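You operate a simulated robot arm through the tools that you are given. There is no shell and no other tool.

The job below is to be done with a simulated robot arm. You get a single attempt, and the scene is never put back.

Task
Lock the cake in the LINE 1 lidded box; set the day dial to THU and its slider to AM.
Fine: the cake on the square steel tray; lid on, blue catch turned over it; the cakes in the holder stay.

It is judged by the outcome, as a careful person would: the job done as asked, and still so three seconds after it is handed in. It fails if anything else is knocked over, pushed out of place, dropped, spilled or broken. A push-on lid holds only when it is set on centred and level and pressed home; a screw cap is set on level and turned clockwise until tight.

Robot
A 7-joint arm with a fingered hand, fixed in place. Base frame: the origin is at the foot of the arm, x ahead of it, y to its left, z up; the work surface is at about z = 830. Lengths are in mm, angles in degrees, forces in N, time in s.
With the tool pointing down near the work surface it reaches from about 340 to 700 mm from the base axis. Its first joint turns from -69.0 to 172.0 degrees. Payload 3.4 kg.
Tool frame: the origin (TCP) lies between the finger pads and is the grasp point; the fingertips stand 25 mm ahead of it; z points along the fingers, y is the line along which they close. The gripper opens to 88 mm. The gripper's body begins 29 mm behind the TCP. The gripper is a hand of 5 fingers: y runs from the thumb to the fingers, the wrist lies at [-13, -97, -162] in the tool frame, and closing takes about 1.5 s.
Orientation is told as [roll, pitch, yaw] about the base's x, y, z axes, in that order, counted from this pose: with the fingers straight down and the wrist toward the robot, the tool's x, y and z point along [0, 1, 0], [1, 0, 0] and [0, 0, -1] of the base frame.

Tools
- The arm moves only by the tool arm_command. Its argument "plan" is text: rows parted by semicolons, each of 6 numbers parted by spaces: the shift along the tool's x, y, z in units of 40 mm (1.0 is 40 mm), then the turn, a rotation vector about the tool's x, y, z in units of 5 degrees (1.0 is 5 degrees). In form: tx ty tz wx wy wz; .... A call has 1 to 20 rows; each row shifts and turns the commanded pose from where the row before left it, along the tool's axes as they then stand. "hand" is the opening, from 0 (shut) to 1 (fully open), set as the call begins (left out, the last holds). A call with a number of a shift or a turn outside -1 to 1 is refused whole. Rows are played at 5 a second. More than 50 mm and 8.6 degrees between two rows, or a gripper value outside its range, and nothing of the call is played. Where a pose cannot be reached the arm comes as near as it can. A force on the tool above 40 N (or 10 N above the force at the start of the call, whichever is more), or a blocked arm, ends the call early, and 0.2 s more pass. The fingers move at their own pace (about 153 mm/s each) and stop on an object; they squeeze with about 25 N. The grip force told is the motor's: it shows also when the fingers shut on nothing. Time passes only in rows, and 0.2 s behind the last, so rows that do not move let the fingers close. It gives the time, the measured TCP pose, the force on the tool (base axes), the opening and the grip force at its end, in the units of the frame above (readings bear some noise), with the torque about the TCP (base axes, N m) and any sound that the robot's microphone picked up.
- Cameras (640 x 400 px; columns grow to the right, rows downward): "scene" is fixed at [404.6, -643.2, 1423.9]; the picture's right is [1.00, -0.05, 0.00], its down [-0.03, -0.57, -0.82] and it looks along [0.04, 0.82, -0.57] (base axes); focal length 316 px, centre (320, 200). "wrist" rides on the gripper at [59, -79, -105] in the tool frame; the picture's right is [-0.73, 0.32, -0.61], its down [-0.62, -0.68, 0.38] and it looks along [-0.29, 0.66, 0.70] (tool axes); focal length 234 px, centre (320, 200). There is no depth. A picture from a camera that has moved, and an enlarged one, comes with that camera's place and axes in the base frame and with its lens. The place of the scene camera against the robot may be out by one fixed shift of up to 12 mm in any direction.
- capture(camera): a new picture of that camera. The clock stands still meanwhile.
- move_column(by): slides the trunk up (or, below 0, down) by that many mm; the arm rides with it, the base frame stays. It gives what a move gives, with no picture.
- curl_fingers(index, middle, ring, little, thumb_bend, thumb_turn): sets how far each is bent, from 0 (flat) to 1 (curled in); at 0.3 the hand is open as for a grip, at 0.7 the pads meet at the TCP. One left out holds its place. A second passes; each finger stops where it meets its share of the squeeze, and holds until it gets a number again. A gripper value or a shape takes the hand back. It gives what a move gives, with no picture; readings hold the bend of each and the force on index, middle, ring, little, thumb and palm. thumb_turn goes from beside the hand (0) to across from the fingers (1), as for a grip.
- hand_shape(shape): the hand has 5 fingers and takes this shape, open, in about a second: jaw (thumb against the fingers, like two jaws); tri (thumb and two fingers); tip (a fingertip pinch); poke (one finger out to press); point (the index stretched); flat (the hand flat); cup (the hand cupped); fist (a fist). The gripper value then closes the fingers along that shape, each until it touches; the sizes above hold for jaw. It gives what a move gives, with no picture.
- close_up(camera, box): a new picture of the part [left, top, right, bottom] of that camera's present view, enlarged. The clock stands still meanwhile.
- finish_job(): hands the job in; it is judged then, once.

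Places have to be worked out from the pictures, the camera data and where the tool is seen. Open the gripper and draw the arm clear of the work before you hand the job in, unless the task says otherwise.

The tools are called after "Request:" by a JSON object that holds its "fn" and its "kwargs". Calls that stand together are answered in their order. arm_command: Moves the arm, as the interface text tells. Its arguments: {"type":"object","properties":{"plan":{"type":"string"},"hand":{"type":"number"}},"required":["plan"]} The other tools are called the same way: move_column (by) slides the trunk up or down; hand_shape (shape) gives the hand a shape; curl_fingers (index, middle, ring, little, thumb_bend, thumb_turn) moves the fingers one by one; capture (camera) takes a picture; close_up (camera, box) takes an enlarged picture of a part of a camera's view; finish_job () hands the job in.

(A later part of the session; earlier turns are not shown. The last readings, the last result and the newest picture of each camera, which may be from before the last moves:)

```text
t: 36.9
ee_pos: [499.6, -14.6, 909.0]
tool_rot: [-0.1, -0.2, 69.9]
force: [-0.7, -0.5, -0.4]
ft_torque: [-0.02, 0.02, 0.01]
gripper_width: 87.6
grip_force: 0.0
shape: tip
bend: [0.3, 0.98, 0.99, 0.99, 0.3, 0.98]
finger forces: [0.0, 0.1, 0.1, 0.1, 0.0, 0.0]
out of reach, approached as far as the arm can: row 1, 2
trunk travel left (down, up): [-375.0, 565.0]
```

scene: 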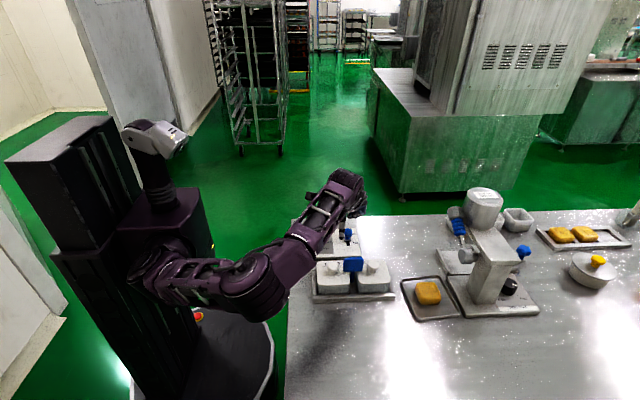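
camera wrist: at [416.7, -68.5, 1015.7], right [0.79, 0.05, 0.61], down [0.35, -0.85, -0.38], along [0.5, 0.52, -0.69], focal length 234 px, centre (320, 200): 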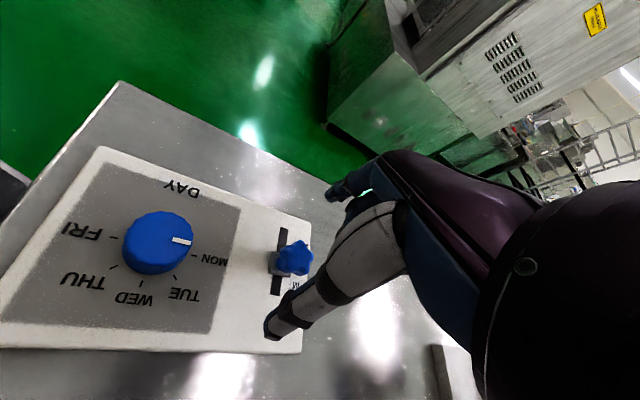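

The boundary is on wrist position, but I don't need to go further: with the fingers half open, the index back sits ~20–25 mm ahead of the TCP, so I can push the knob from its −y side. Positioning there (yaw 70°, TCP ≈ (498,−64)).

Request:
{"fn": "arm_command", "kwargs": {"plan": "-0.19 -0.59 0 0 0 0;-0.19 -0.59 0 0 0 0;0 0 0 0 0 0;0 0 0 0 0 0", "hand": 0.45}}

Request:
{"fn": "capture", "kwargs": {"camera": "wrist"}}

```text
t: 37.9
ee_pos: [498.6, -64.4, 910.0]
tool_rot: [-0.1, -0.1, 69.8]
force: [-0.5, 0.4, 0.1]
ft_torque: [0.02, 0.01, 0.0]
gripper_width: 40.2
grip_force: 0.1
shape: tip
bend: [0.73, 0.98, 0.99, 0.99, 0.71, 1.0]
finger forces: [0.0, 0.0, 0.0, 0.0, 0.0, 0.0]
trunk travel left (down, up): [-375.0, 565.0]
```

```text
taken
camera wrist: at [415.3, -117.1, 1014.1], right [0.79, 0.05, 0.61], down [0.35, -0.85, -0.38], along [0.5, 0.52, -0.69], focal length 234 px, centre (320, 200)
```

wrist: 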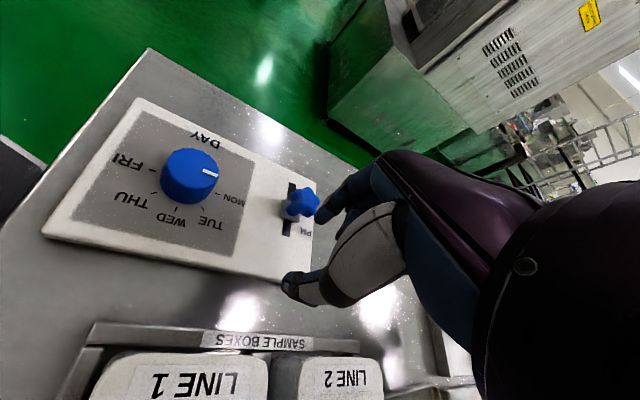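

Index tip sits about (509,−35), nearly touching the knob in plan; I back off 10 mm, then descend to z≈874.

Request:
{"fn": "arm_command", "kwargs": {"plan": "0.01 -0.3 0 0 0 0;0 0 0.45 0 0 0;0 0 0.45 0 0 0;0 0 0 0 0 0"}}

Request:
{"fn": "capture", "kwargs": {"camera": "wrist"}}

Request:
{"fn": "close_up", "kwargs": {"camera": "wrist", "box": [230, 140, 390, 310]}}

```text
t: 38.9
ee_pos: [492.6, -75.7, 872.1]
tool_rot: [0.0, -0.1, 69.8]
force: [0.4, -1.2, -0.1]
ft_torque: [-0.02, 0.01, 0.03]
gripper_width: 40.0
grip_force: 0.0
shape: tip
bend: [0.73, 0.98, 0.99, 0.99, 0.71, 1.0]
finger forces: [0.1, 0.0, 0.0, 0.0, 0.1, 0.0]
trunk travel left (down, up): [-375.0, 565.0]
```

```text
taken
camera wrist: at [410.4, -128.1, 977.5], right [0.79, 0.05, 0.61], down [0.35, -0.85, -0.38], along [0.5, 0.52, -0.69], focal length 234 px, centre (320, 200)
```

wrist: 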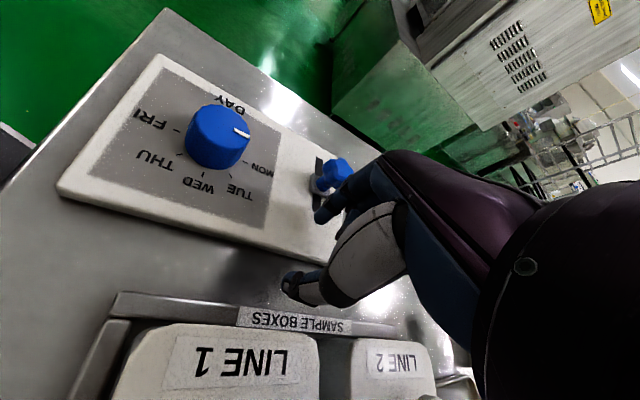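

```text
2.35 times, centred on (310, 225) of wrist
camera zoom: at [410.4, -128.1, 977.5], right [0.79, 0.05, 0.61], down [0.35, -0.85, -0.38], along [0.5, 0.52, -0.69], focal length 551 px, centre (344, 141)
```

zoom: 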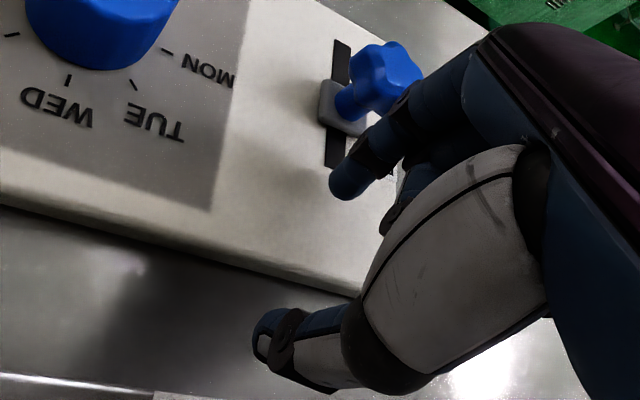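

The index is just behind the knob. Pushing along +y in 6 mm steps.

Request:
{"fn": "arm_command", "kwargs": {"plan": "0.051 0.141 0 0 0 0;0.051 0.141 0 0 0 0;0.051 0.141 0 0 0 0;0.051 0.141 0 0 0 0;0.051 0.141 0 0 0 0;0 0 0 0 0 0"}}

Request:
{"fn": "close_up", "kwargs": {"camera": "wrist", "box": [230, 140, 390, 310]}}

```text
t: 40.3
ee_pos: [493.8, -45.9, 873.0]
tool_rot: [0.0, -0.1, 69.9]
force: [0.1, -0.4, -0.3]
ft_torque: [0.01, -0.02, 0.01]
gripper_width: 39.6
grip_force: 0.0
shape: tip
bend: [0.73, 0.98, 0.99, 0.99, 0.71, 1.0]
finger forces: [0.0, 0.0, 0.1, 0.0, 0.0, 0.1]
trunk travel left (down, up): [-375.0, 565.0]
```

```text
2.35 times, centred on (310, 225) of wrist
camera zoom: at [410.8, -98.3, 978.2], right [0.79, 0.05, 0.61], down [0.35, -0.85, -0.38], along [0.5, 0.52, -0.69], focal length 551 px, centre (344, 141)
```

zoom: 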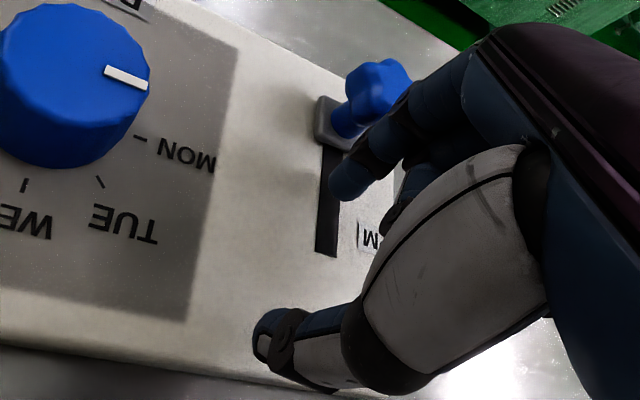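

The slider has moved most of the way to AM with little force. I continue pushing until it meets its stop.

Request:
{"fn": "arm_command", "kwargs": {"plan": "0.034 0.094 0 0 0 0;0.034 0.094 0 0 0 0;0.034 0.094 0 0 0 0;0 0 0 0 0 0"}}

Request:
{"fn": "close_up", "kwargs": {"camera": "wrist", "box": [230, 140, 390, 310]}}

```text
t: 41.3
ee_pos: [495.0, -37.3, 873.5]
tool_rot: [0.0, -0.4, 69.7]
force: [7.0, -19.7, 11.1]
ft_torque: [0.38, -0.06, -0.36]
gripper_width: 32.3
grip_force: 0.0
shape: tip
bend: [0.74, 0.98, 0.99, 0.99, 0.71, 1.0]
finger forces: [23.3, 0.0, 0.0, 0.0, 0.1, 0.0]
trunk travel left (down, up): [-375.0, 565.0]
```

```text
2.35 times, centred on (310, 225) of wrist
camera zoom: at [411.2, -89.8, 978.4], right [0.79, 0.05, 0.61], down [0.35, -0.85, -0.39], along [0.5, 0.52, -0.69], focal length 551 px, centre (344, 141)
```

zoom: 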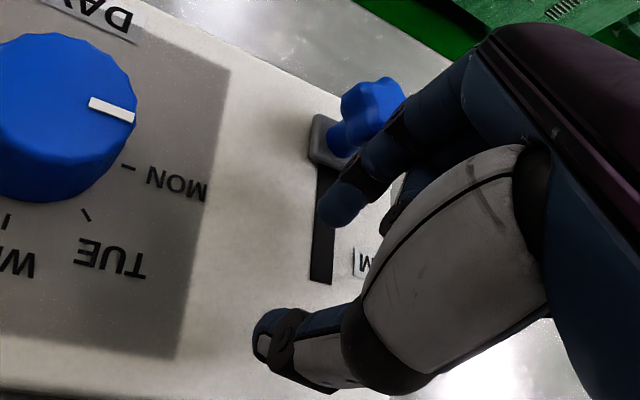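

Firm stop reached (20 N), slider is at the AM end. I back off and lift, then check.

Request:
{"fn": "arm_command", "kwargs": {"plan": "-0.1 -0.28 0 0 0 0;0 0 -0.5 0 0 0;0 0 -0.9 0 0 0;0 0 -0.9 0 0 0;0 0 0 0 0 0"}}

Request:
{"fn": "capture", "kwargs": {"camera": "wrist"}}

Request:
{"fn": "close_up", "kwargs": {"camera": "scene", "box": [285, 215, 405, 305]}}

```text
t: 42.5
ee_pos: [491.2, -45.0, 965.9]
tool_rot: [-0.1, -0.2, 69.7]
force: [-0.6, 0.4, -0.2]
ft_torque: [0.01, -0.02, 0.01]
gripper_width: 39.8
grip_force: 0.1
shape: tip
bend: [0.73, 0.98, 0.99, 0.99, 0.71, 1.0]
finger forces: [0.0, 0.0, 0.0, 0.1, 0.0, 0.0]
trunk travel left (down, up): [-375.0, 565.0]
```

```text
taken
camera wrist: at [409.7, -97.8, 1070.3], right [0.79, 0.05, 0.61], down [0.35, -0.85, -0.38], along [0.5, 0.52, -0.69], focal length 234 px, centre (320, 200)
```

wrist: 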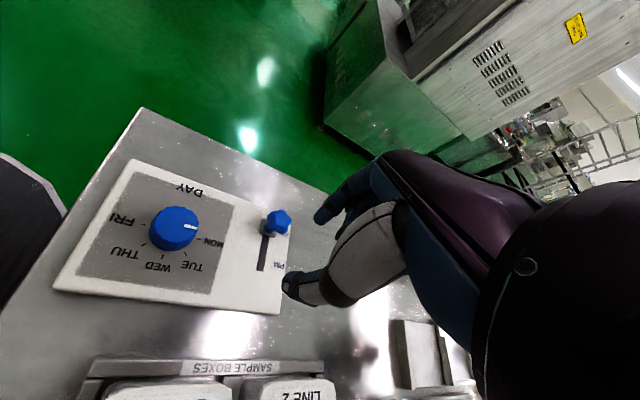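

```text
4.44 times, centred on (345, 260) of scene
camera zoom: at [404.6, -643.2, 1423.9], right [1.0, -0.05, 0.0], down [-0.03, -0.57, -0.82], along [0.04, 0.82, -0.57], focal length 1403 px, centre (209, -67)
```

zoom: 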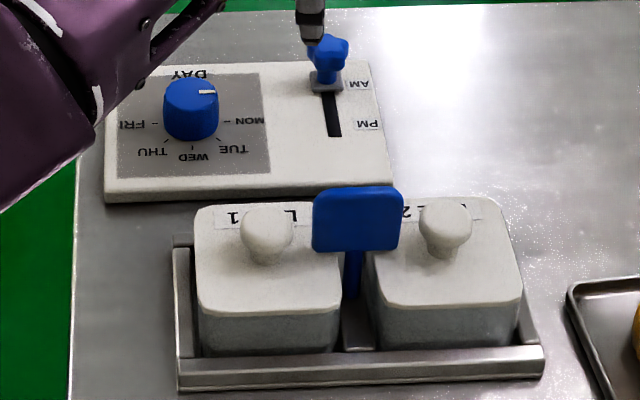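

Slider is at AM. The dial centre triangulates to ≈ (418.5,−27), top ≈ 867. I'll move over it and turn the hand to yaw 105° so I can twist clockwise (MON→THU, 135°) in two or three grips.

Request:
{"fn": "arm_command", "kwargs": {"plan": "0.93 -0.1 0 0 0 0;0.93 -0.1 0 0 0 0;0 0 0 0 0 -1;0 0 0 0 0 -1;0 0 0 0 0 -1;0 0 0 0 0 -1;0 0 0 0 0 -1;0 0 0 0 0 -1;0 0 0 0 0 -1;0 0 0.5 0 0 0;0 0 0.5 0 0 0;0 0 0 0 0 0", "hand": 1}}

Request:
{"fn": "capture", "kwargs": {"camera": "wrist"}}

Request:
{"fn": "capture", "kwargs": {"camera": "scene"}}

```text
t: 45.1
ee_pos: [420.1, -27.4, 924.8]
tool_rot: [-0.2, 0.0, 104.8]
force: [0.5, -0.5, -0.5]
ft_torque: [-0.02, -0.02, 0.0]
gripper_width: 87.9
grip_force: 0.0
shape: tip
bend: [0.3, 0.98, 0.99, 0.99, 0.3, 0.98]
finger forces: [0.1, 0.1, 0.0, 0.0, 0.1, 0.0]
trunk travel left (down, up): [-375.0, 565.0]
```

```text
taken
camera wrist: at [383.8, -118.0, 1029.6], right [0.62, 0.5, 0.61], down [0.78, -0.5, -0.38], along [0.11, 0.71, -0.69], focal length 234 px, centre (320, 200)
```

wrist: 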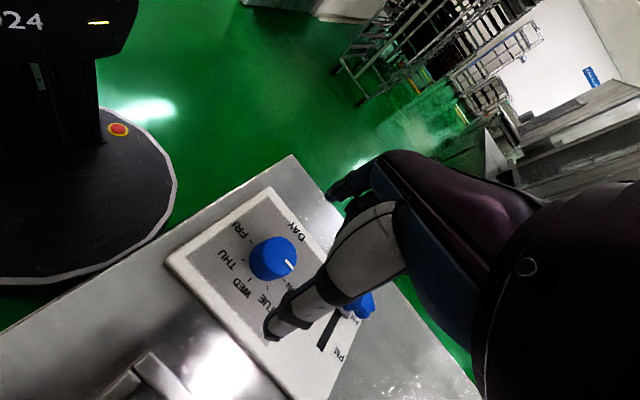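

```text
taken
```

scene: 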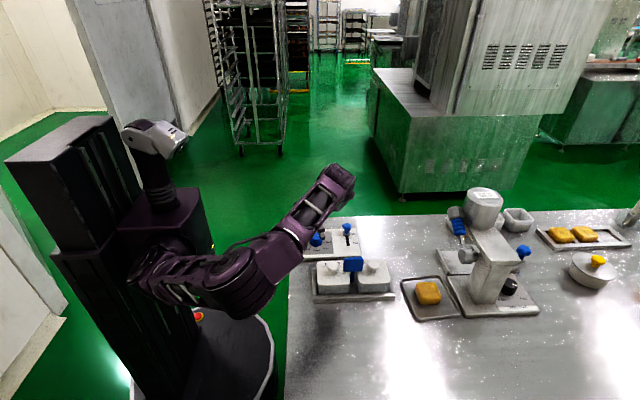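

Checking the alignment on the knob with an enlargement.

Request:
{"fn": "close_up", "kwargs": {"camera": "wrist", "box": [210, 190, 370, 310]}}

```text
3.33 times, centred on (290, 250) of wrist
camera zoom: at [383.8, -118.0, 1029.6], right [0.62, 0.5, 0.61], down [0.78, -0.5, -0.38], along [0.11, 0.71, -0.69], focal length 781 px, centre (420, 33)
```

zoom: 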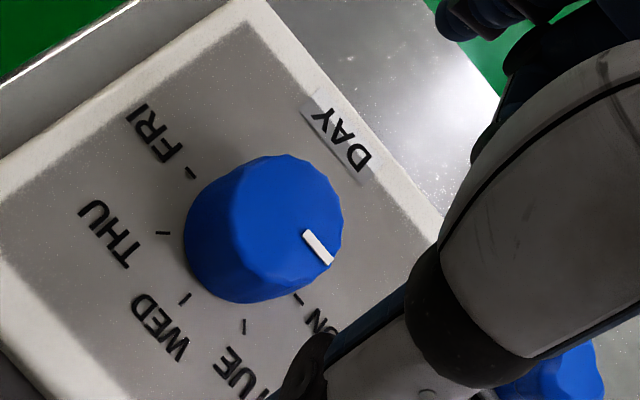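

Top centre ≈ (418.6,−25.2). Small correction, then descend around the knob to z≈873.

Request:
{"fn": "arm_command", "kwargs": {"plan": "0.023 0.058 0.3 0 0 0;0 0 0.5 0 0 0;0 0 0.5 0 0 0;0 0 0 0 0 0"}}

Request:
{"fn": "capture", "kwargs": {"camera": "wrist"}}

```text
t: 46.1
ee_pos: [420.3, -27.0, 872.3]
tool_rot: [-0.2, 0.0, 104.9]
force: [0.5, -0.7, -0.9]
ft_torque: [0.03, 0.0, 0.0]
gripper_width: 87.8
grip_force: 0.1
shape: tip
bend: [0.3, 0.98, 0.99, 0.99, 0.3, 0.98]
finger forces: [0.1, 0.0, 0.1, 0.0, 0.1, 0.1]
trunk travel left (down, up): [-375.0, 565.0]
```

```text
taken
camera wrist: at [382.5, -115.9, 977.5], right [0.62, 0.5, 0.61], down [0.78, -0.5, -0.38], along [0.11, 0.71, -0.69], focal length 234 px, centre (320, 200)
```

wrist: 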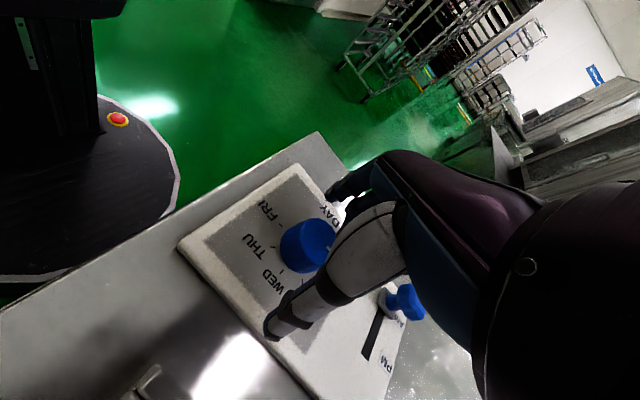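

Closing the pinch on the dial knob.

Request:
{"fn": "arm_command", "kwargs": {"plan": "0 0 0 0 0 0;0 0 0 0 0 0;0 0 0 0 0 0;0 0 0 0 0 0;0 0 0 0 0 0;0 0 0 0 0 0", "hand": 0}}

Request:
{"fn": "close_up", "kwargs": {"camera": "wrist", "box": [230, 160, 420, 320]}}

```text
t: 47.5
ee_pos: [419.6, -25.9, 874.5]
tool_rot: [-0.1, 0.0, 104.8]
force: [0.8, 0.2, -1.1]
ft_torque: [-0.02, -0.01, 0.03]
gripper_width: 25.7
grip_force: 24.7
shape: tip
bend: [0.73, 1.0, 1.0, 1.0, 0.74, 1.0]
finger forces: [22.2, 0.0, 0.0, 0.1, 22.8, 0.1]
trunk travel left (down, up): [-375.0, 565.0]
```

```text
2.50 times, centred on (325, 240) of wrist
camera zoom: at [382.7, -116.0, 977.7], right [0.62, 0.5, 0.61], down [0.78, -0.5, -0.38], along [0.11, 0.71, -0.69], focal length 585 px, centre (308, 100)
```

zoom: 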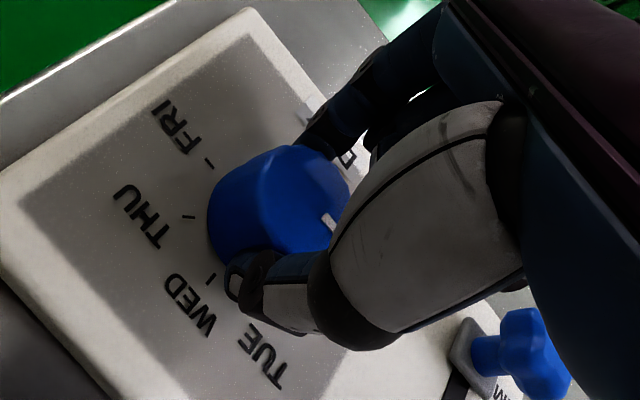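

Gripped with balanced forces. Twisting clockwise 65° (positive about tool z).

Request:
{"fn": "arm_command", "kwargs": {"plan": "0 0 0 0 0 0.5;0 0 0 0 0 1;0 0 0 0 0 1;0 0 0 0 0 1;0 0 0 0 0 1;0 0 0 0 0 1;0 0 0 0 0 1;0 0 0 0 0 1;0 0 0 0 0 1;0 0 0 0 0 1;0 0 0 0 0 1;0 0 0 0 0 1;0 0 0 0 0 1;0 0 0 0 0 0.5;0 0 0 0 0 0"}}

Request:
{"fn": "close_up", "kwargs": {"camera": "wrist", "box": [200, 130, 420, 320]}}

```text
t: 50.7
ee_pos: [418.8, -24.5, 873.5]
tool_rot: [0.0, -0.1, 39.8]
force: [-2.0, 0.0, -2.4]
ft_torque: [0.0, 0.06, 0.04]
gripper_width: 25.8
grip_force: 25.5
shape: tip
bend: [0.73, 1.0, 1.0, 1.0, 0.74, 1.0]
finger forces: [22.5, 0.1, 0.0, 0.0, 23.0, 0.0]
trunk travel left (down, up): [-375.0, 565.0]
```

```text
2.11 times, centred on (310, 225) of wrist
camera zoom: at [320.7, -29.7, 977.9], right [0.71, -0.35, 0.61], down [-0.12, -0.91, -0.38], along [0.69, 0.2, -0.69], focal length 493 px, centre (341, 147)
```

zoom: 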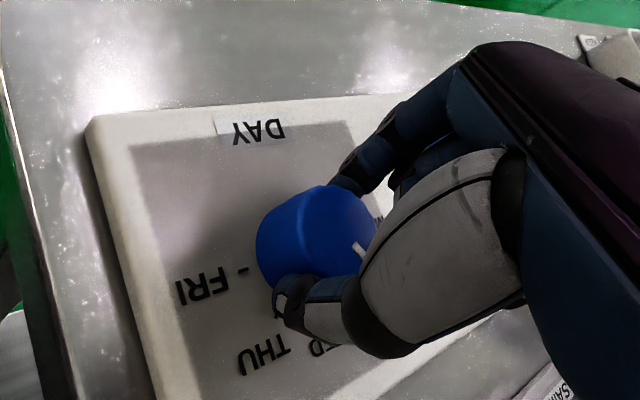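

The knob followed. Opening, turning back to yaw 105° at the same height, and re-gripping.

Request:
{"fn": "arm_command", "kwargs": {"plan": "0 0 0 0 0 0;0 0 0 0 0 0;0 0 0 0 0 0;0 0 0 0 0 0;0 0 0 0 0 0;0 0 0 0 0 -1;0 0 0 0 0 -1;0 0 0 0 0 -1;0 0 0 0 0 -1;0 0 0 0 0 -1;0 0 0 0 0 -1;0 0 0 0 0 -1;0 0 0 0 0 -1;0 0 0 0 0 -1;0 0 0 0 0 -1;0 0 0 0 0 -1;0 0 0 0 0 -1;0 0 0 0 0 -1;0 0 0 0 0 0", "hand": 1}}

Request:
{"fn": "capture", "kwargs": {"camera": "wrist"}}

Request:
{"fn": "close_up", "kwargs": {"camera": "wrist", "box": [210, 170, 370, 290]}}

```text
t: 54.7
ee_pos: [419.9, -25.6, 874.8]
tool_rot: [-0.1, 0.0, 104.9]
force: [0.3, 0.7, -0.2]
ft_torque: [-0.02, 0.02, 0.0]
gripper_width: 87.6
grip_force: 0.1
shape: tip
bend: [0.3, 0.98, 0.99, 0.99, 0.3, 0.98]
finger forces: [0.0, 0.0, 0.0, 0.0, 0.0, 0.1]
trunk travel left (down, up): [-375.0, 565.0]
```

```text
taken
camera wrist: at [382.5, -116.1, 978.3], right [0.62, 0.5, 0.61], down [0.78, -0.5, -0.38], along [0.11, 0.71, -0.69], focal length 234 px, centre (320, 200)
```

wrist: 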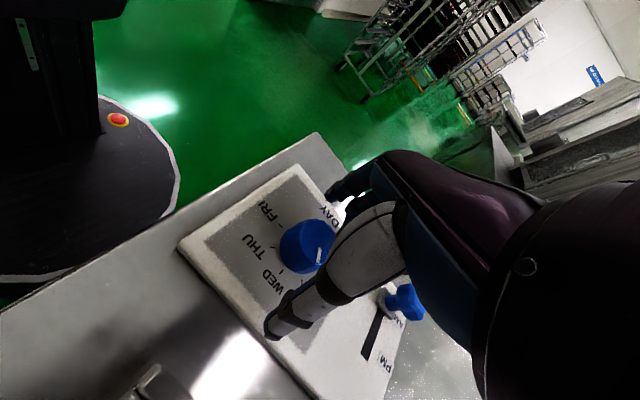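

```text
3.33 times, centred on (290, 230) of wrist
camera zoom: at [382.5, -116.1, 978.3], right [0.62, 0.5, 0.61], down [0.78, -0.5, -0.38], along [0.11, 0.71, -0.69], focal length 781 px, centre (420, 100)
```

zoom: 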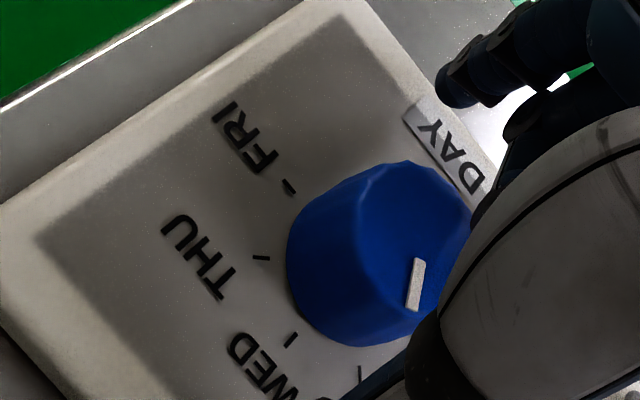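

Mark is now at about −60…−62° (between TUE and WED); THU's tick is at −135°. Gripping again.

Request:
{"fn": "arm_command", "kwargs": {"plan": "0 0 0 0 0 0;0 0 0 0 0 0;0 0 0 0 0 0;0 0 0 0 0 0;0 0 0 0 0 0;0 0 0 0 0 0;0 0 0 0 0 0.5;0 0 0 0 0 1;0 0 0 0 0 1;0 0 0 0 0 1;0 0 0 0 0 1;0 0 0 0 0 1;0 0 0 0 0 1;0 0 0 0 0 1;0 0 0 0 0 1;0 0 0 0 0 1;0 0 0 0 0 1;0 0 0 0 0 1;0 0 0 0 0 1;0 0 0 0 0 1", "hand": 0}}

Request:
{"fn": "arm_command", "kwargs": {"plan": "0 0 0 0 0 1;0 0 0 0 0 0.3;0 0 0 0 0 0"}}

Request:
{"fn": "close_up", "kwargs": {"camera": "wrist", "box": [200, 130, 420, 320]}}

```text
t: 58.9
ee_pos: [419.0, -26.0, 872.0]
tool_rot: [-0.1, -0.2, 37.3]
force: [-0.9, 1.6, 1.7]
ft_torque: [0.05, -0.02, -0.03]
gripper_width: 25.8
grip_force: 24.6
shape: tip
bend: [0.73, 1.0, 1.0, 1.0, 0.74, 1.0]
finger forces: [23.6, 0.0, 0.0, 0.0, 23.2, 0.0]
trunk travel left (down, up): [-375.0, 565.0]
```

```text
t: 59.7
ee_pos: [420.6, -25.2, 873.3]
tool_rot: [0.0, -0.2, 30.8]
force: [-1.7, 2.1, 2.6]
ft_torque: [0.0, 0.02, 0.03]
gripper_width: 25.8
grip_force: 25.0
shape: tip
bend: [0.73, 1.0, 1.0, 1.0, 0.74, 1.0]
finger forces: [23.1, 0.0, 0.0, 0.0, 23.9, 0.0]
trunk travel left (down, up): [-375.0, 565.0]
```

```text
2.11 times, centred on (310, 225) of wrist
camera zoom: at [320.9, -14.2, 977.9], right [0.65, -0.46, 0.61], down [-0.27, -0.88, -0.39], along [0.71, 0.09, -0.69], focal length 493 px, centre (341, 147)
```

zoom: 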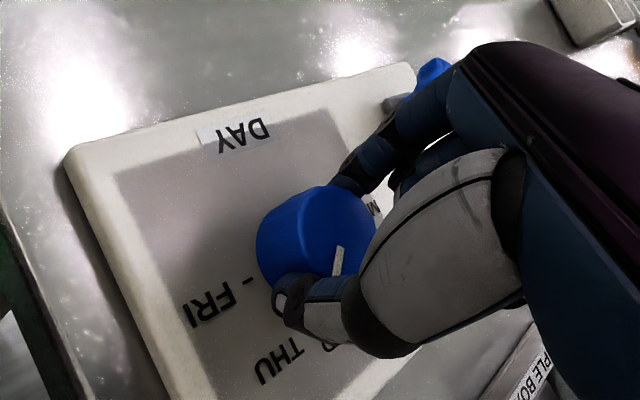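

Mark looks close to −135°. Releasing, lifting and inspecting from above.

Request:
{"fn": "arm_command", "kwargs": {"plan": "0 0 0 0 0 0;0 0 0 0 0 0;0 0 0 0 0 0;0 0 0 0 0 0;0 0 0 0 0 0;0 0 -0.5 0 0 0;0 0 -0.9 0 0 0;0 0 -0.9 0 0 0;0 0 -0.5 0 0 0;0 0 0 0 0 0", "hand": 1}}

Request:
{"fn": "capture", "kwargs": {"camera": "wrist"}}

Request:
{"fn": "close_up", "kwargs": {"camera": "wrist", "box": [180, 170, 340, 310]}}

Request:
{"fn": "close_up", "kwargs": {"camera": "scene", "box": [290, 215, 380, 270]}}

```text
t: 61.9
ee_pos: [419.7, -26.1, 985.6]
tool_rot: [0.1, -0.1, 30.7]
force: [0.7, 0.1, 0.1]
ft_torque: [-0.01, -0.02, 0.0]
gripper_width: 87.9
grip_force: 0.1
shape: tip
bend: [0.3, 0.98, 0.99, 0.99, 0.3, 0.98]
finger forces: [0.0, 0.1, 0.0, 0.0, 0.0, 0.1]
trunk travel left (down, up): [-375.0, 565.0]
```

```text
taken
camera wrist: at [321.2, -14.4, 1089.8], right [0.65, -0.46, 0.61], down [-0.26, -0.88, -0.39], along [0.71, 0.09, -0.69], focal length 234 px, centre (320, 200)
```

wrist: 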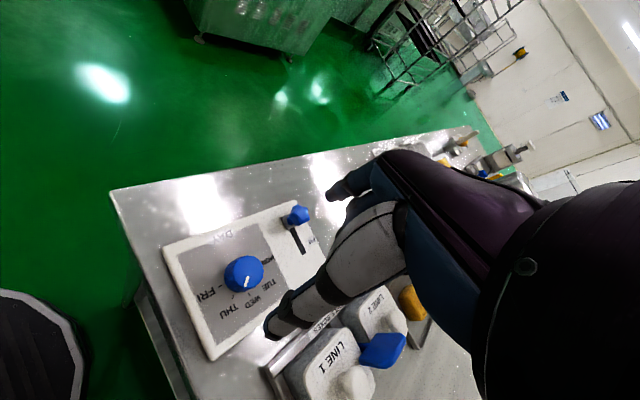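

```text
2.86 times, centred on (260, 240) of wrist
camera zoom: at [321.2, -14.4, 1089.8], right [0.65, -0.46, 0.61], down [-0.26, -0.88, -0.39], along [0.71, 0.09, -0.69], focal length 669 px, centre (491, 86)
```

zoom: 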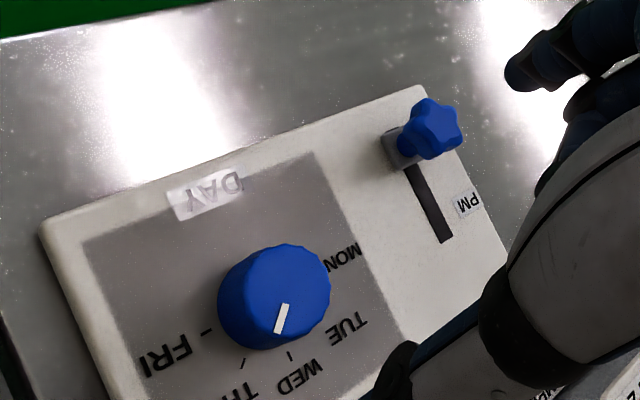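

```text
7.11 times, centred on (335, 242) of scene
camera zoom: at [404.6, -643.2, 1423.9], right [1.0, -0.05, 0.0], down [-0.03, -0.57, -0.82], along [0.04, 0.82, -0.57], focal length 2245 px, centre (213, -102)
```

zoom: 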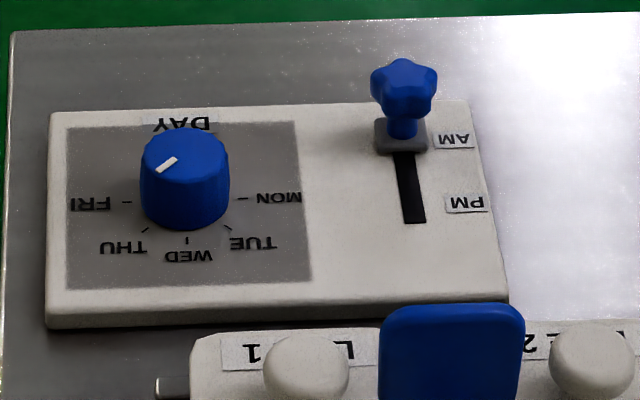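

Dial reads THU (≈−136°) and slider AM. Next the catch: I move above the paddle centre (≈499,−161) and turn to yaw 90° so the pinch closes across its thickness.

Request:
{"fn": "arm_command", "kwargs": {"plan": "-0.975 -0.006 0 0 0 0;-0.975 -0.006 0 0 0 0;-0.975 -0.006 0 0 0 0;-0.975 -0.006 0 0 0 0;0 0 0 0 0 -1;0 0 0 0 0 -1;0 0 0 0 0 -1;0 0 0 0 0 -1;0 0 0 0 0 -1;0 0 0 0 0 -1;0 0 0 0 0 -1;0 0 0 0 0 -1;0 0 0 0 0 -1;0 0 0 0 0 -1;0 0 0 0 0 -1;0 0 0 0 0 -0.86;0 0 0 0 0 0"}}

Request:
{"fn": "capture", "kwargs": {"camera": "wrist"}}

Request:
{"fn": "close_up", "kwargs": {"camera": "wrist", "box": [180, 150, 380, 330]}}

Request:
{"fn": "capture", "kwargs": {"camera": "scene"}}

```text
t: 65.5
ee_pos: [483.9, -147.7, 964.0]
tool_rot: [-0.3, -0.1, 90.0]
force: [0.2, 0.0, -0.4]
ft_torque: [-0.01, -0.02, -0.01]
gripper_width: 87.7
grip_force: 0.2
shape: tip
bend: [0.3, 0.98, 0.99, 0.99, 0.3, 0.98]
finger forces: [0.1, 0.1, 0.0, 0.0, 0.1, 0.1]
out of reach, approached as far as the arm can: row 15, 16
trunk travel left (down, up): [-375.0, 565.0]
```

```text
taken
camera wrist: at [424.0, -225.5, 1068.5], right [0.72, 0.32, 0.61], down [0.63, -0.68, -0.38], along [0.29, 0.66, -0.69], focal length 234 px, centre (320, 200)
```

wrist: 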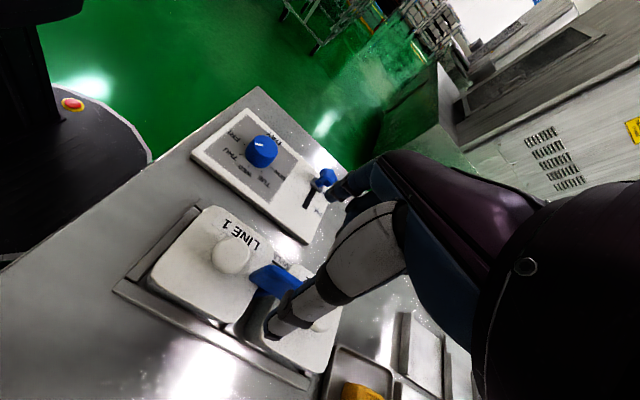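

```text
2.22 times, centred on (280, 240) of wrist
camera zoom: at [424.0, -225.5, 1068.5], right [0.72, 0.32, 0.61], down [0.63, -0.68, -0.38], along [0.29, 0.66, -0.69], focal length 520 px, centre (409, 111)
```

zoom: 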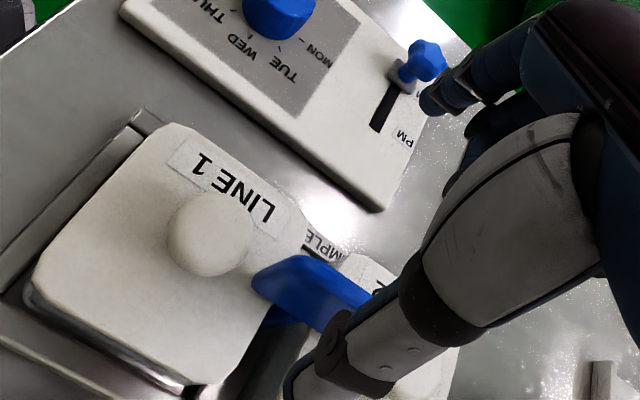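

```text
taken
```

scene: 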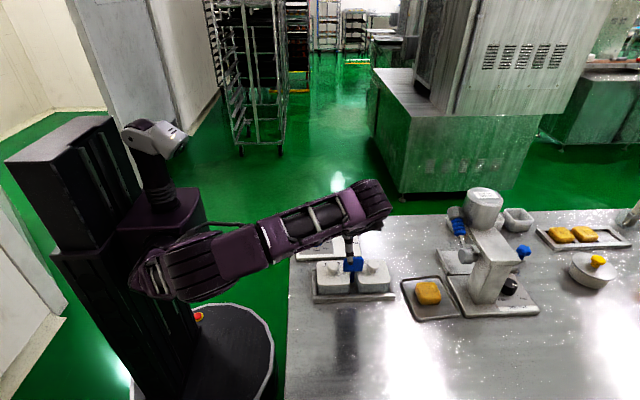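

At this trunk height the arm is stretched; the shoulder is now well below the wrist. I'll raise the trunk 130 mm, bring the hand down again and go to the paddle centre.

Request:
{"fn": "move_column", "kwargs": {"by": 130}}

Request:
{"fn": "arm_command", "kwargs": {"plan": "0 0 0.9 0 0 0;0 0 0.9 0 0 0;0 0 0.9 0 0 0;-0.38 -0.33 0.1 0 0 0;0 0 0 0 0 0"}}

Request:
{"fn": "capture", "kwargs": {"camera": "wrist"}}

Request:
{"fn": "capture", "kwargs": {"camera": "scene"}}

```text
t: 67.1
ee_pos: [483.5, -147.4, 1094.7]
tool_rot: [-0.3, -0.2, 90.0]
force: [-0.6, -0.2, 0.1]
ft_torque: [-0.01, 0.0, 0.0]
gripper_width: 87.7
grip_force: 0.1
shape: tip
bend: [0.3, 0.98, 0.99, 0.99, 0.3, 0.98]
finger forces: [0.1, 0.0, 0.0, 0.1, 0.0, 0.0]
trunk travel left (down, up): [-505.0, 435.0]
```

```text
t: 68.3
ee_pos: [499.1, -160.9, 982.9]
tool_rot: [-0.4, -0.1, 90.0]
force: [0.4, -0.4, 0.2]
ft_torque: [-0.03, 0.02, 0.03]
gripper_width: 87.7
grip_force: 0.0
shape: tip
bend: [0.3, 0.98, 0.99, 0.99, 0.3, 0.98]
finger forces: [0.0, 0.1, 0.0, 0.0, 0.0, 0.1]
trunk travel left (down, up): [-505.0, 435.0]
```

```text
taken
camera wrist: at [439.5, -238.4, 1086.7], right [0.72, 0.32, 0.61], down [0.63, -0.68, -0.38], along [0.29, 0.66, -0.69], focal length 234 px, centre (320, 200)
```

wrist: 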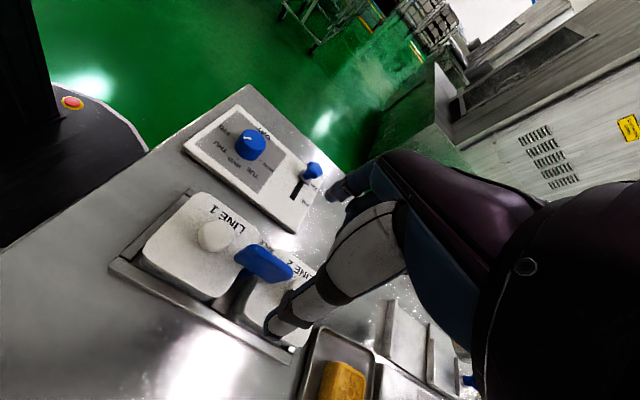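

```text
taken
```

scene: 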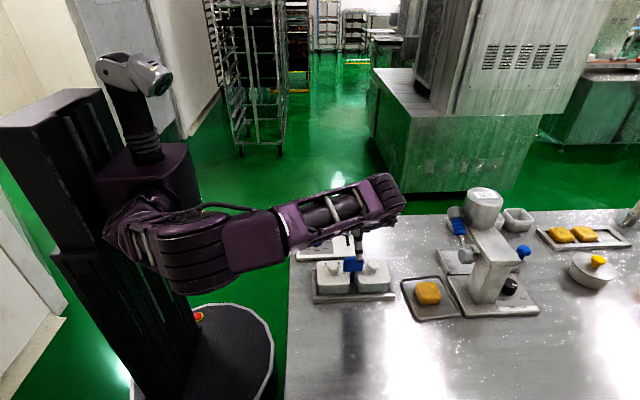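

Reached (499,−161,983) at yaw 90. Enlarging the paddle to fix its exact place.

Request:
{"fn": "close_up", "kwargs": {"camera": "wrist", "box": [180, 190, 340, 330]}}

```text
2.86 times, centred on (260, 260) of wrist
camera zoom: at [439.5, -238.4, 1086.7], right [0.72, 0.32, 0.61], down [0.63, -0.68, -0.38], along [0.29, 0.66, -0.69], focal length 669 px, centre (491, 29)
```

zoom: 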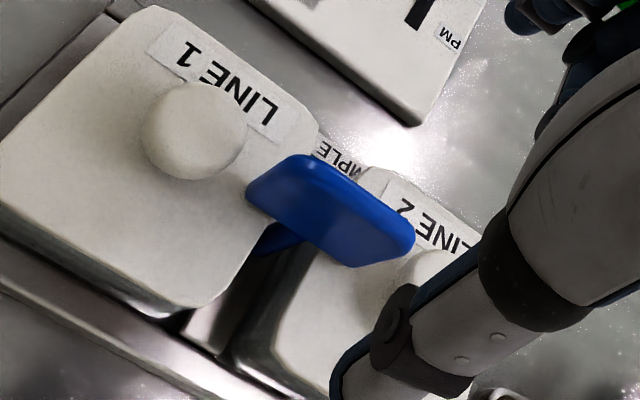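

Paddle centre ≈ (496.5,−160), vertical plate ~30–40 mm tall. Correcting 2.5 mm and descending to z≈921.

Request:
{"fn": "arm_command", "kwargs": {"plan": "0.06 0.02 0 0 0 0;0 0 0.5 0 0 0;0 0 0.5 0 0 0;0 0 0.5 0 0 0;0 0 0 0 0 0"}}

Request:
{"fn": "capture", "kwargs": {"camera": "wrist"}}

Request:
{"fn": "close_up", "kwargs": {"camera": "scene", "box": [300, 220, 420, 310]}}

```text
t: 69.5
ee_pos: [496.3, -159.8, 920.4]
tool_rot: [-0.3, -0.1, 90.1]
force: [-0.1, 0.0, -1.5]
ft_torque: [0.01, -0.01, -0.01]
gripper_width: 87.5
grip_force: 0.1
shape: tip
bend: [0.3, 0.98, 0.99, 0.99, 0.3, 0.98]
finger forces: [0.1, 0.0, 0.0, 0.1, 0.0, 0.0]
trunk travel left (down, up): [-505.0, 435.0]
```

```text
taken
camera wrist: at [437.6, -237.9, 1026.3], right [0.72, 0.32, 0.61], down [0.63, -0.68, -0.38], along [0.29, 0.66, -0.69], focal length 234 px, centre (320, 200)
```

wrist: 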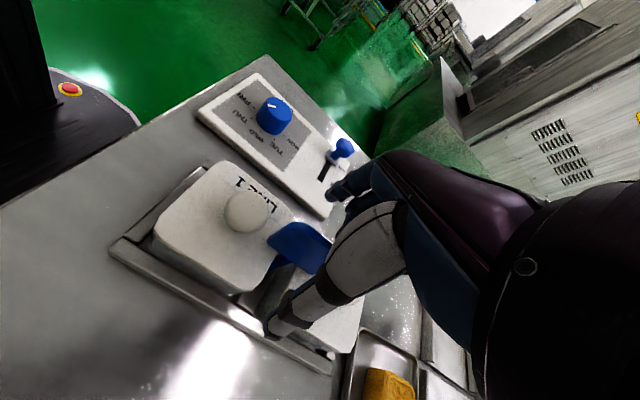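

```text
4.44 times, centred on (360, 265) of scene
camera zoom: at [404.6, -643.2, 1423.9], right [1.0, -0.05, 0.0], down [-0.03, -0.57, -0.82], along [0.04, 0.82, -0.57], focal length 1403 px, centre (142, -89)
```

zoom: 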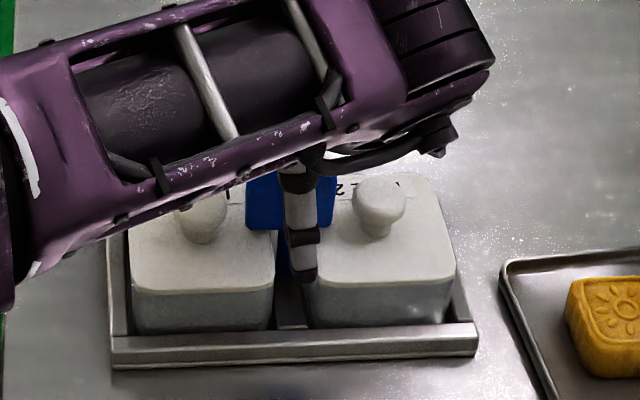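

Thumb and index straddle the paddle. Closing on it.

Request:
{"fn": "arm_command", "kwargs": {"plan": "0 0 0 0 0 0;0 0 0 0 0 0;0 0 0 0 0 0;0 0 0 0 0 0;0 0 0 0 0 0;0 0 0 0 0 0;0 0 0 0 0 0", "hand": 0}}

Request:
{"fn": "capture", "kwargs": {"camera": "wrist"}}

Request:
{"fn": "close_up", "kwargs": {"camera": "wrist", "box": [200, 150, 400, 330]}}

```text
t: 71.1
ee_pos: [497.4, -160.1, 921.7]
tool_rot: [-0.3, -0.1, 90.0]
force: [0.8, -0.3, -0.2]
ft_torque: [0.03, -0.01, -0.03]
gripper_width: 0.6
grip_force: 25.3
shape: tip
bend: [0.7, 1.0, 1.0, 1.0, 0.72, 1.0]
finger forces: [23.0, 0.0, 0.0, 0.0, 22.7, 0.0]
trunk travel left (down, up): [-505.0, 435.0]
```

```text
taken
camera wrist: at [437.9, -237.9, 1026.4], right [0.72, 0.32, 0.61], down [0.63, -0.68, -0.38], along [0.29, 0.66, -0.69], focal length 234 px, centre (320, 200)
```

wrist: 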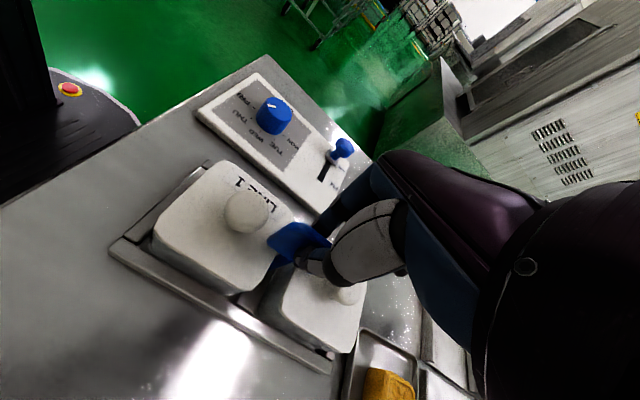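

```text
2.22 times, centred on (300, 240) of wrist
camera zoom: at [437.9, -237.9, 1026.4], right [0.72, 0.32, 0.61], down [0.63, -0.68, -0.38], along [0.29, 0.66, -0.69], focal length 520 px, centre (364, 111)
```

zoom: 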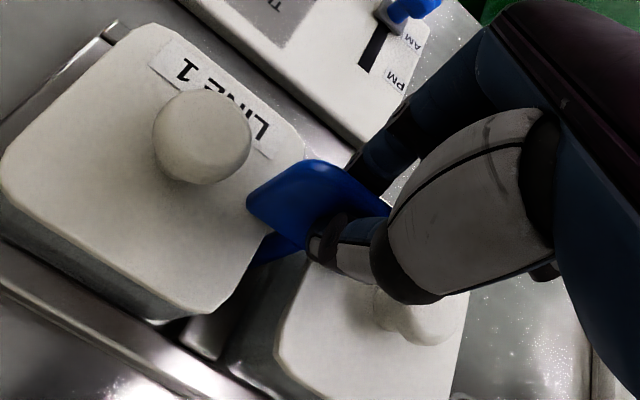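

Paddle pinched with equal forces. I test a 15° clockwise turn and watch the torque.

Request:
{"fn": "arm_command", "kwargs": {"plan": "0 0 0 0 0 0.5;0 0 0 0 0 0.5;0 0 0 0 0 0.5;0 0 0 0 0 0.5;0 0 0 0 0 0.5;0 0 0 0 0 0.5;0 0 0 0 0 0"}}

Request:
{"fn": "close_up", "kwargs": {"camera": "wrist", "box": [200, 150, 400, 330]}}

Request:
{"fn": "close_up", "kwargs": {"camera": "scene", "box": [300, 220, 420, 310]}}

```text
t: 72.7
ee_pos: [497.7, -159.8, 921.1]
tool_rot: [-0.3, -0.1, 75.0]
force: [-2.2, 0.1, -1.8]
ft_torque: [0.02, 0.04, -0.06]
gripper_width: 0.4
grip_force: 24.8
shape: tip
bend: [0.7, 1.0, 1.0, 1.0, 0.72, 1.0]
finger forces: [23.8, 0.0, 0.1, 0.1, 23.5, 0.0]
trunk travel left (down, up): [-505.0, 435.0]
```

```text
2.22 times, centred on (300, 240) of wrist
camera zoom: at [419.2, -219.8, 1026.3], right [0.78, 0.12, 0.61], down [0.43, -0.82, -0.38], along [0.45, 0.56, -0.69], focal length 520 px, centre (364, 111)
```

zoom: 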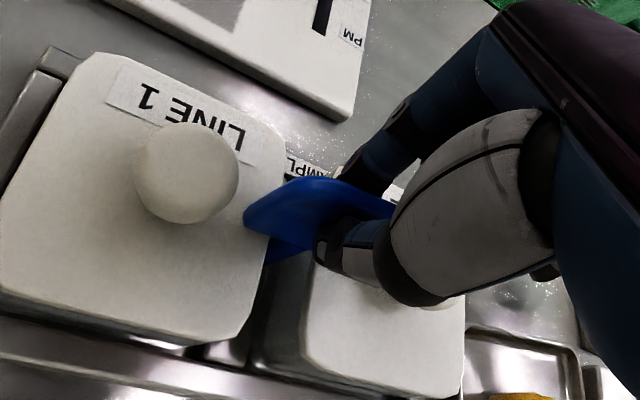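

```text
4.44 times, centred on (360, 265) of scene
camera zoom: at [404.6, -643.2, 1423.9], right [1.0, -0.05, 0.0], down [-0.03, -0.57, -0.82], along [0.04, 0.82, -0.57], focal length 1403 px, centre (142, -89)
```

zoom: 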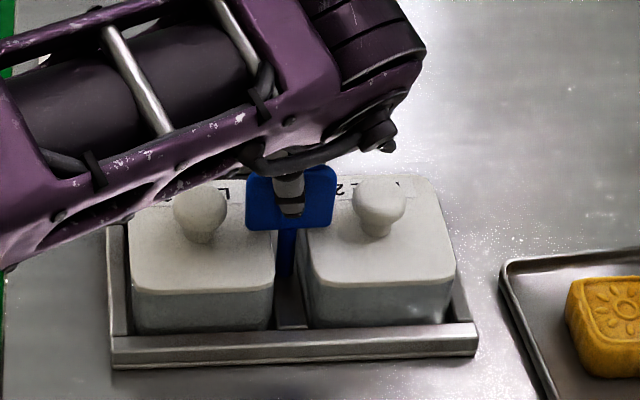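

The hand turned but the paddle did not (its edge still matches the LINE 1 text angle) – the pinch pivoted on it, perhaps because it is against a stop in that direction. I'll go back and test counter-clockwise.

Request:
{"fn": "arm_command", "kwargs": {"plan": "0 0 0 0 0 -0.5;0 0 0 0 0 -0.5;0 0 0 0 0 -0.5;0 0 0 0 0 -0.5;0 0 0 0 0 -0.5;0 0 0 0 0 -0.5;0 0 0 0 0 -0.5;0 0 0 0 0 -0.5;0 0 0 0 0 -0.5;0 0 0 0 0 -0.5;0 0 0 0 0 0"}}

Request:
{"fn": "close_up", "kwargs": {"camera": "wrist", "box": [200, 150, 400, 330]}}

Request:
{"fn": "close_up", "kwargs": {"camera": "scene", "box": [300, 220, 420, 310]}}

```text
t: 75.1
ee_pos: [497.1, -160.8, 922.8]
tool_rot: [-0.3, -0.1, 100.0]
force: [-5.2, -1.0, -4.9]
ft_torque: [-0.02, 0.09, -0.02]
gripper_width: 0.6
grip_force: 25.2
shape: tip
bend: [0.7, 1.0, 1.0, 1.0, 0.72, 1.0]
finger forces: [24.2, 0.0, 0.0, 0.0, 23.2, 0.0]
trunk travel left (down, up): [-505.0, 435.0]
```

```text
2.22 times, centred on (300, 240) of wrist
camera zoom: at [452.0, -247.1, 1026.7], right [0.66, 0.44, 0.61], down [0.73, -0.56, -0.38], along [0.17, 0.7, -0.69], focal length 520 px, centre (364, 111)
```

zoom: 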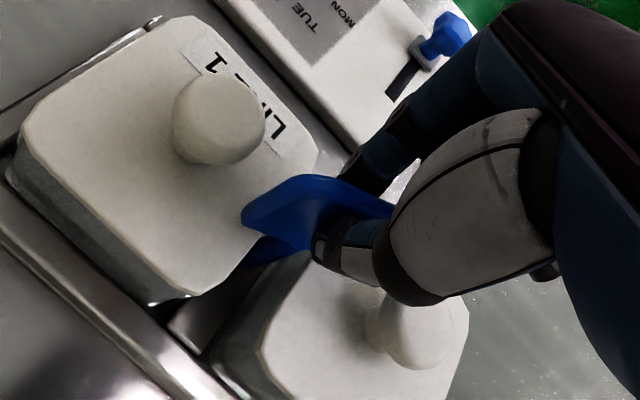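

```text
4.44 times, centred on (360, 265) of scene
camera zoom: at [404.6, -643.2, 1423.9], right [1.0, -0.05, 0.0], down [-0.03, -0.57, -0.82], along [0.04, 0.82, -0.57], focal length 1403 px, centre (142, -89)
```

zoom: 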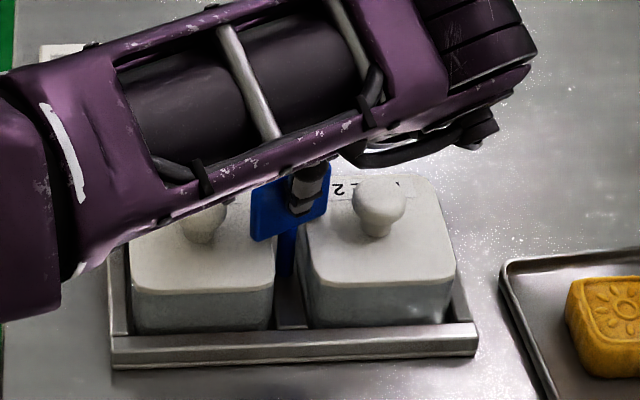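

The paddle follows counter-clockwise (its −x end now swings toward −y), so that's the opening direction. Continuing CCW as far as the arm allows.

Request:
{"fn": "arm_command", "kwargs": {"plan": "0 0 0 0 0 -0.8;0 0 0 0 0 -0.8;0 0 0 0 0 -0.8;0 0 0 0 0 -0.8;0 0 0 0 0 -0.8;0 0 0 0 0 -0.8;0 0 0 0 0 0"}}

Request:
{"fn": "close_up", "kwargs": {"camera": "wrist", "box": [200, 150, 400, 330]}}

Request:
{"fn": "close_up", "kwargs": {"camera": "scene", "box": [300, 220, 420, 310]}}

```text
t: 76.4
ee_pos: [486.5, -149.8, 910.1]
tool_rot: [-1.6, 0.2, 121.6]
force: [-2.2, -16.6, 21.2]
ft_torque: [0.29, 0.19, -0.23]
gripper_width: 4.4
grip_force: 25.1
shape: tip
bend: [0.7, 1.0, 1.0, 1.0, 0.73, 1.0]
finger forces: [26.4, 24.0, 0.1, 0.0, 35.2, 0.1]
out of reach, approached as far as the arm can: row 4, 5, 6
trunk travel left (down, up): [-505.0, 435.0]
stopped in row 6: the force on the tool passed its limit at 45 N (the readings are from after the stop); the commanded pose is now the measured one
```

```text
2.22 times, centred on (300, 240) of wrist
camera zoom: at [475.2, -247.6, 1013.7], right [0.43, 0.65, 0.63], down [0.9, -0.25, -0.36], along [-0.08, 0.72, -0.69], focal length 520 px, centre (364, 111)
```

zoom: 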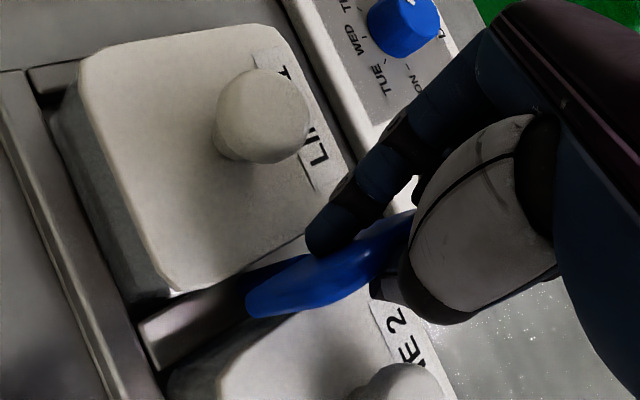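

```text
4.44 times, centred on (360, 265) of scene
camera zoom: at [404.6, -643.2, 1423.9], right [1.0, -0.05, 0.0], down [-0.03, -0.57, -0.82], along [0.04, 0.82, -0.57], focal length 1403 px, centre (142, -89)
```

zoom: 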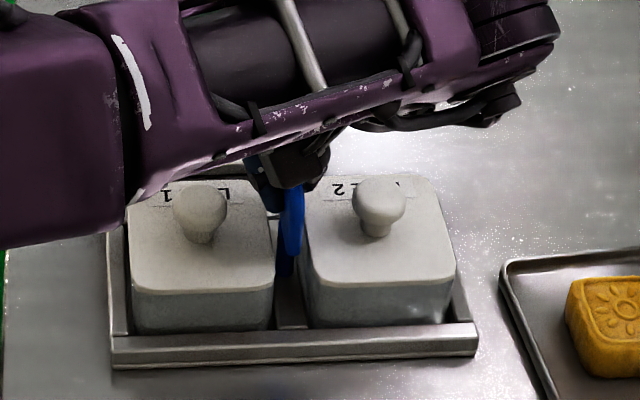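

The hand slid at its reach limit, but the paddle is now edge-on to the scene camera, i.e. nearly along y. Releasing gently and lifting to inspect.

Request:
{"fn": "arm_command", "kwargs": {"plan": "0 0 0 0 0 0;0 0 0 0 0 0;0 0 0 0 0 0;0 0 -0.25 0 0 0;0 0 -0.5 0 0 0;0 0 -0.9 0 0 0;0 0 -0.9 0 0 0;0 0 0 0 0 0", "hand": 0.5}}

Request:
{"fn": "capture", "kwargs": {"camera": "wrist"}}

Request:
{"fn": "close_up", "kwargs": {"camera": "scene", "box": [300, 220, 420, 310]}}

```text
t: 78.2
ee_pos: [464.5, -127.7, 982.1]
tool_rot: [-1.4, 0.4, 121.6]
force: [0.1, -0.3, 0.3]
ft_torque: [0.02, -0.03, 0.03]
gripper_width: 43.9
grip_force: 0.0
shape: tip
bend: [0.73, 0.98, 0.99, 0.99, 0.69, 1.0]
finger forces: [0.0, 0.0, 0.0, 0.0, 0.0, 0.1]
out of reach, approached as far as the arm can: row 6, 7
trunk travel left (down, up): [-505.0, 435.0]
```

```text
taken
camera wrist: at [453.2, -225.3, 1086.5], right [0.43, 0.65, 0.62], down [0.9, -0.25, -0.36], along [-0.08, 0.72, -0.69], focal length 234 px, centre (320, 200)
```

wrist: 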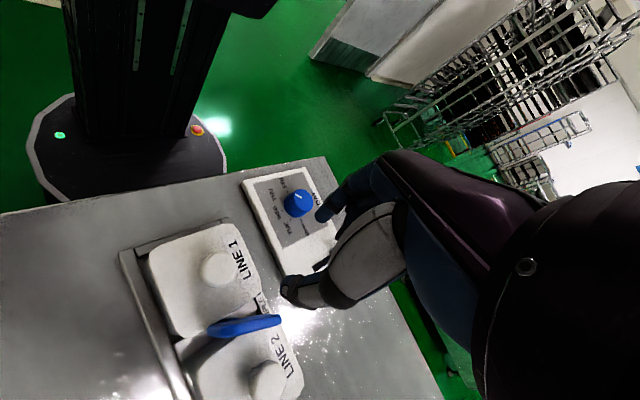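

```text
4.44 times, centred on (360, 265) of scene
camera zoom: at [404.6, -643.2, 1423.9], right [1.0, -0.05, 0.0], down [-0.03, -0.57, -0.82], along [0.04, 0.82, -0.57], focal length 1403 px, centre (142, -89)
```

zoom: 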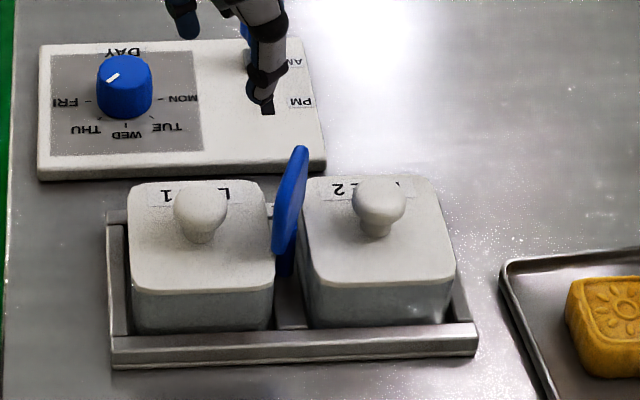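

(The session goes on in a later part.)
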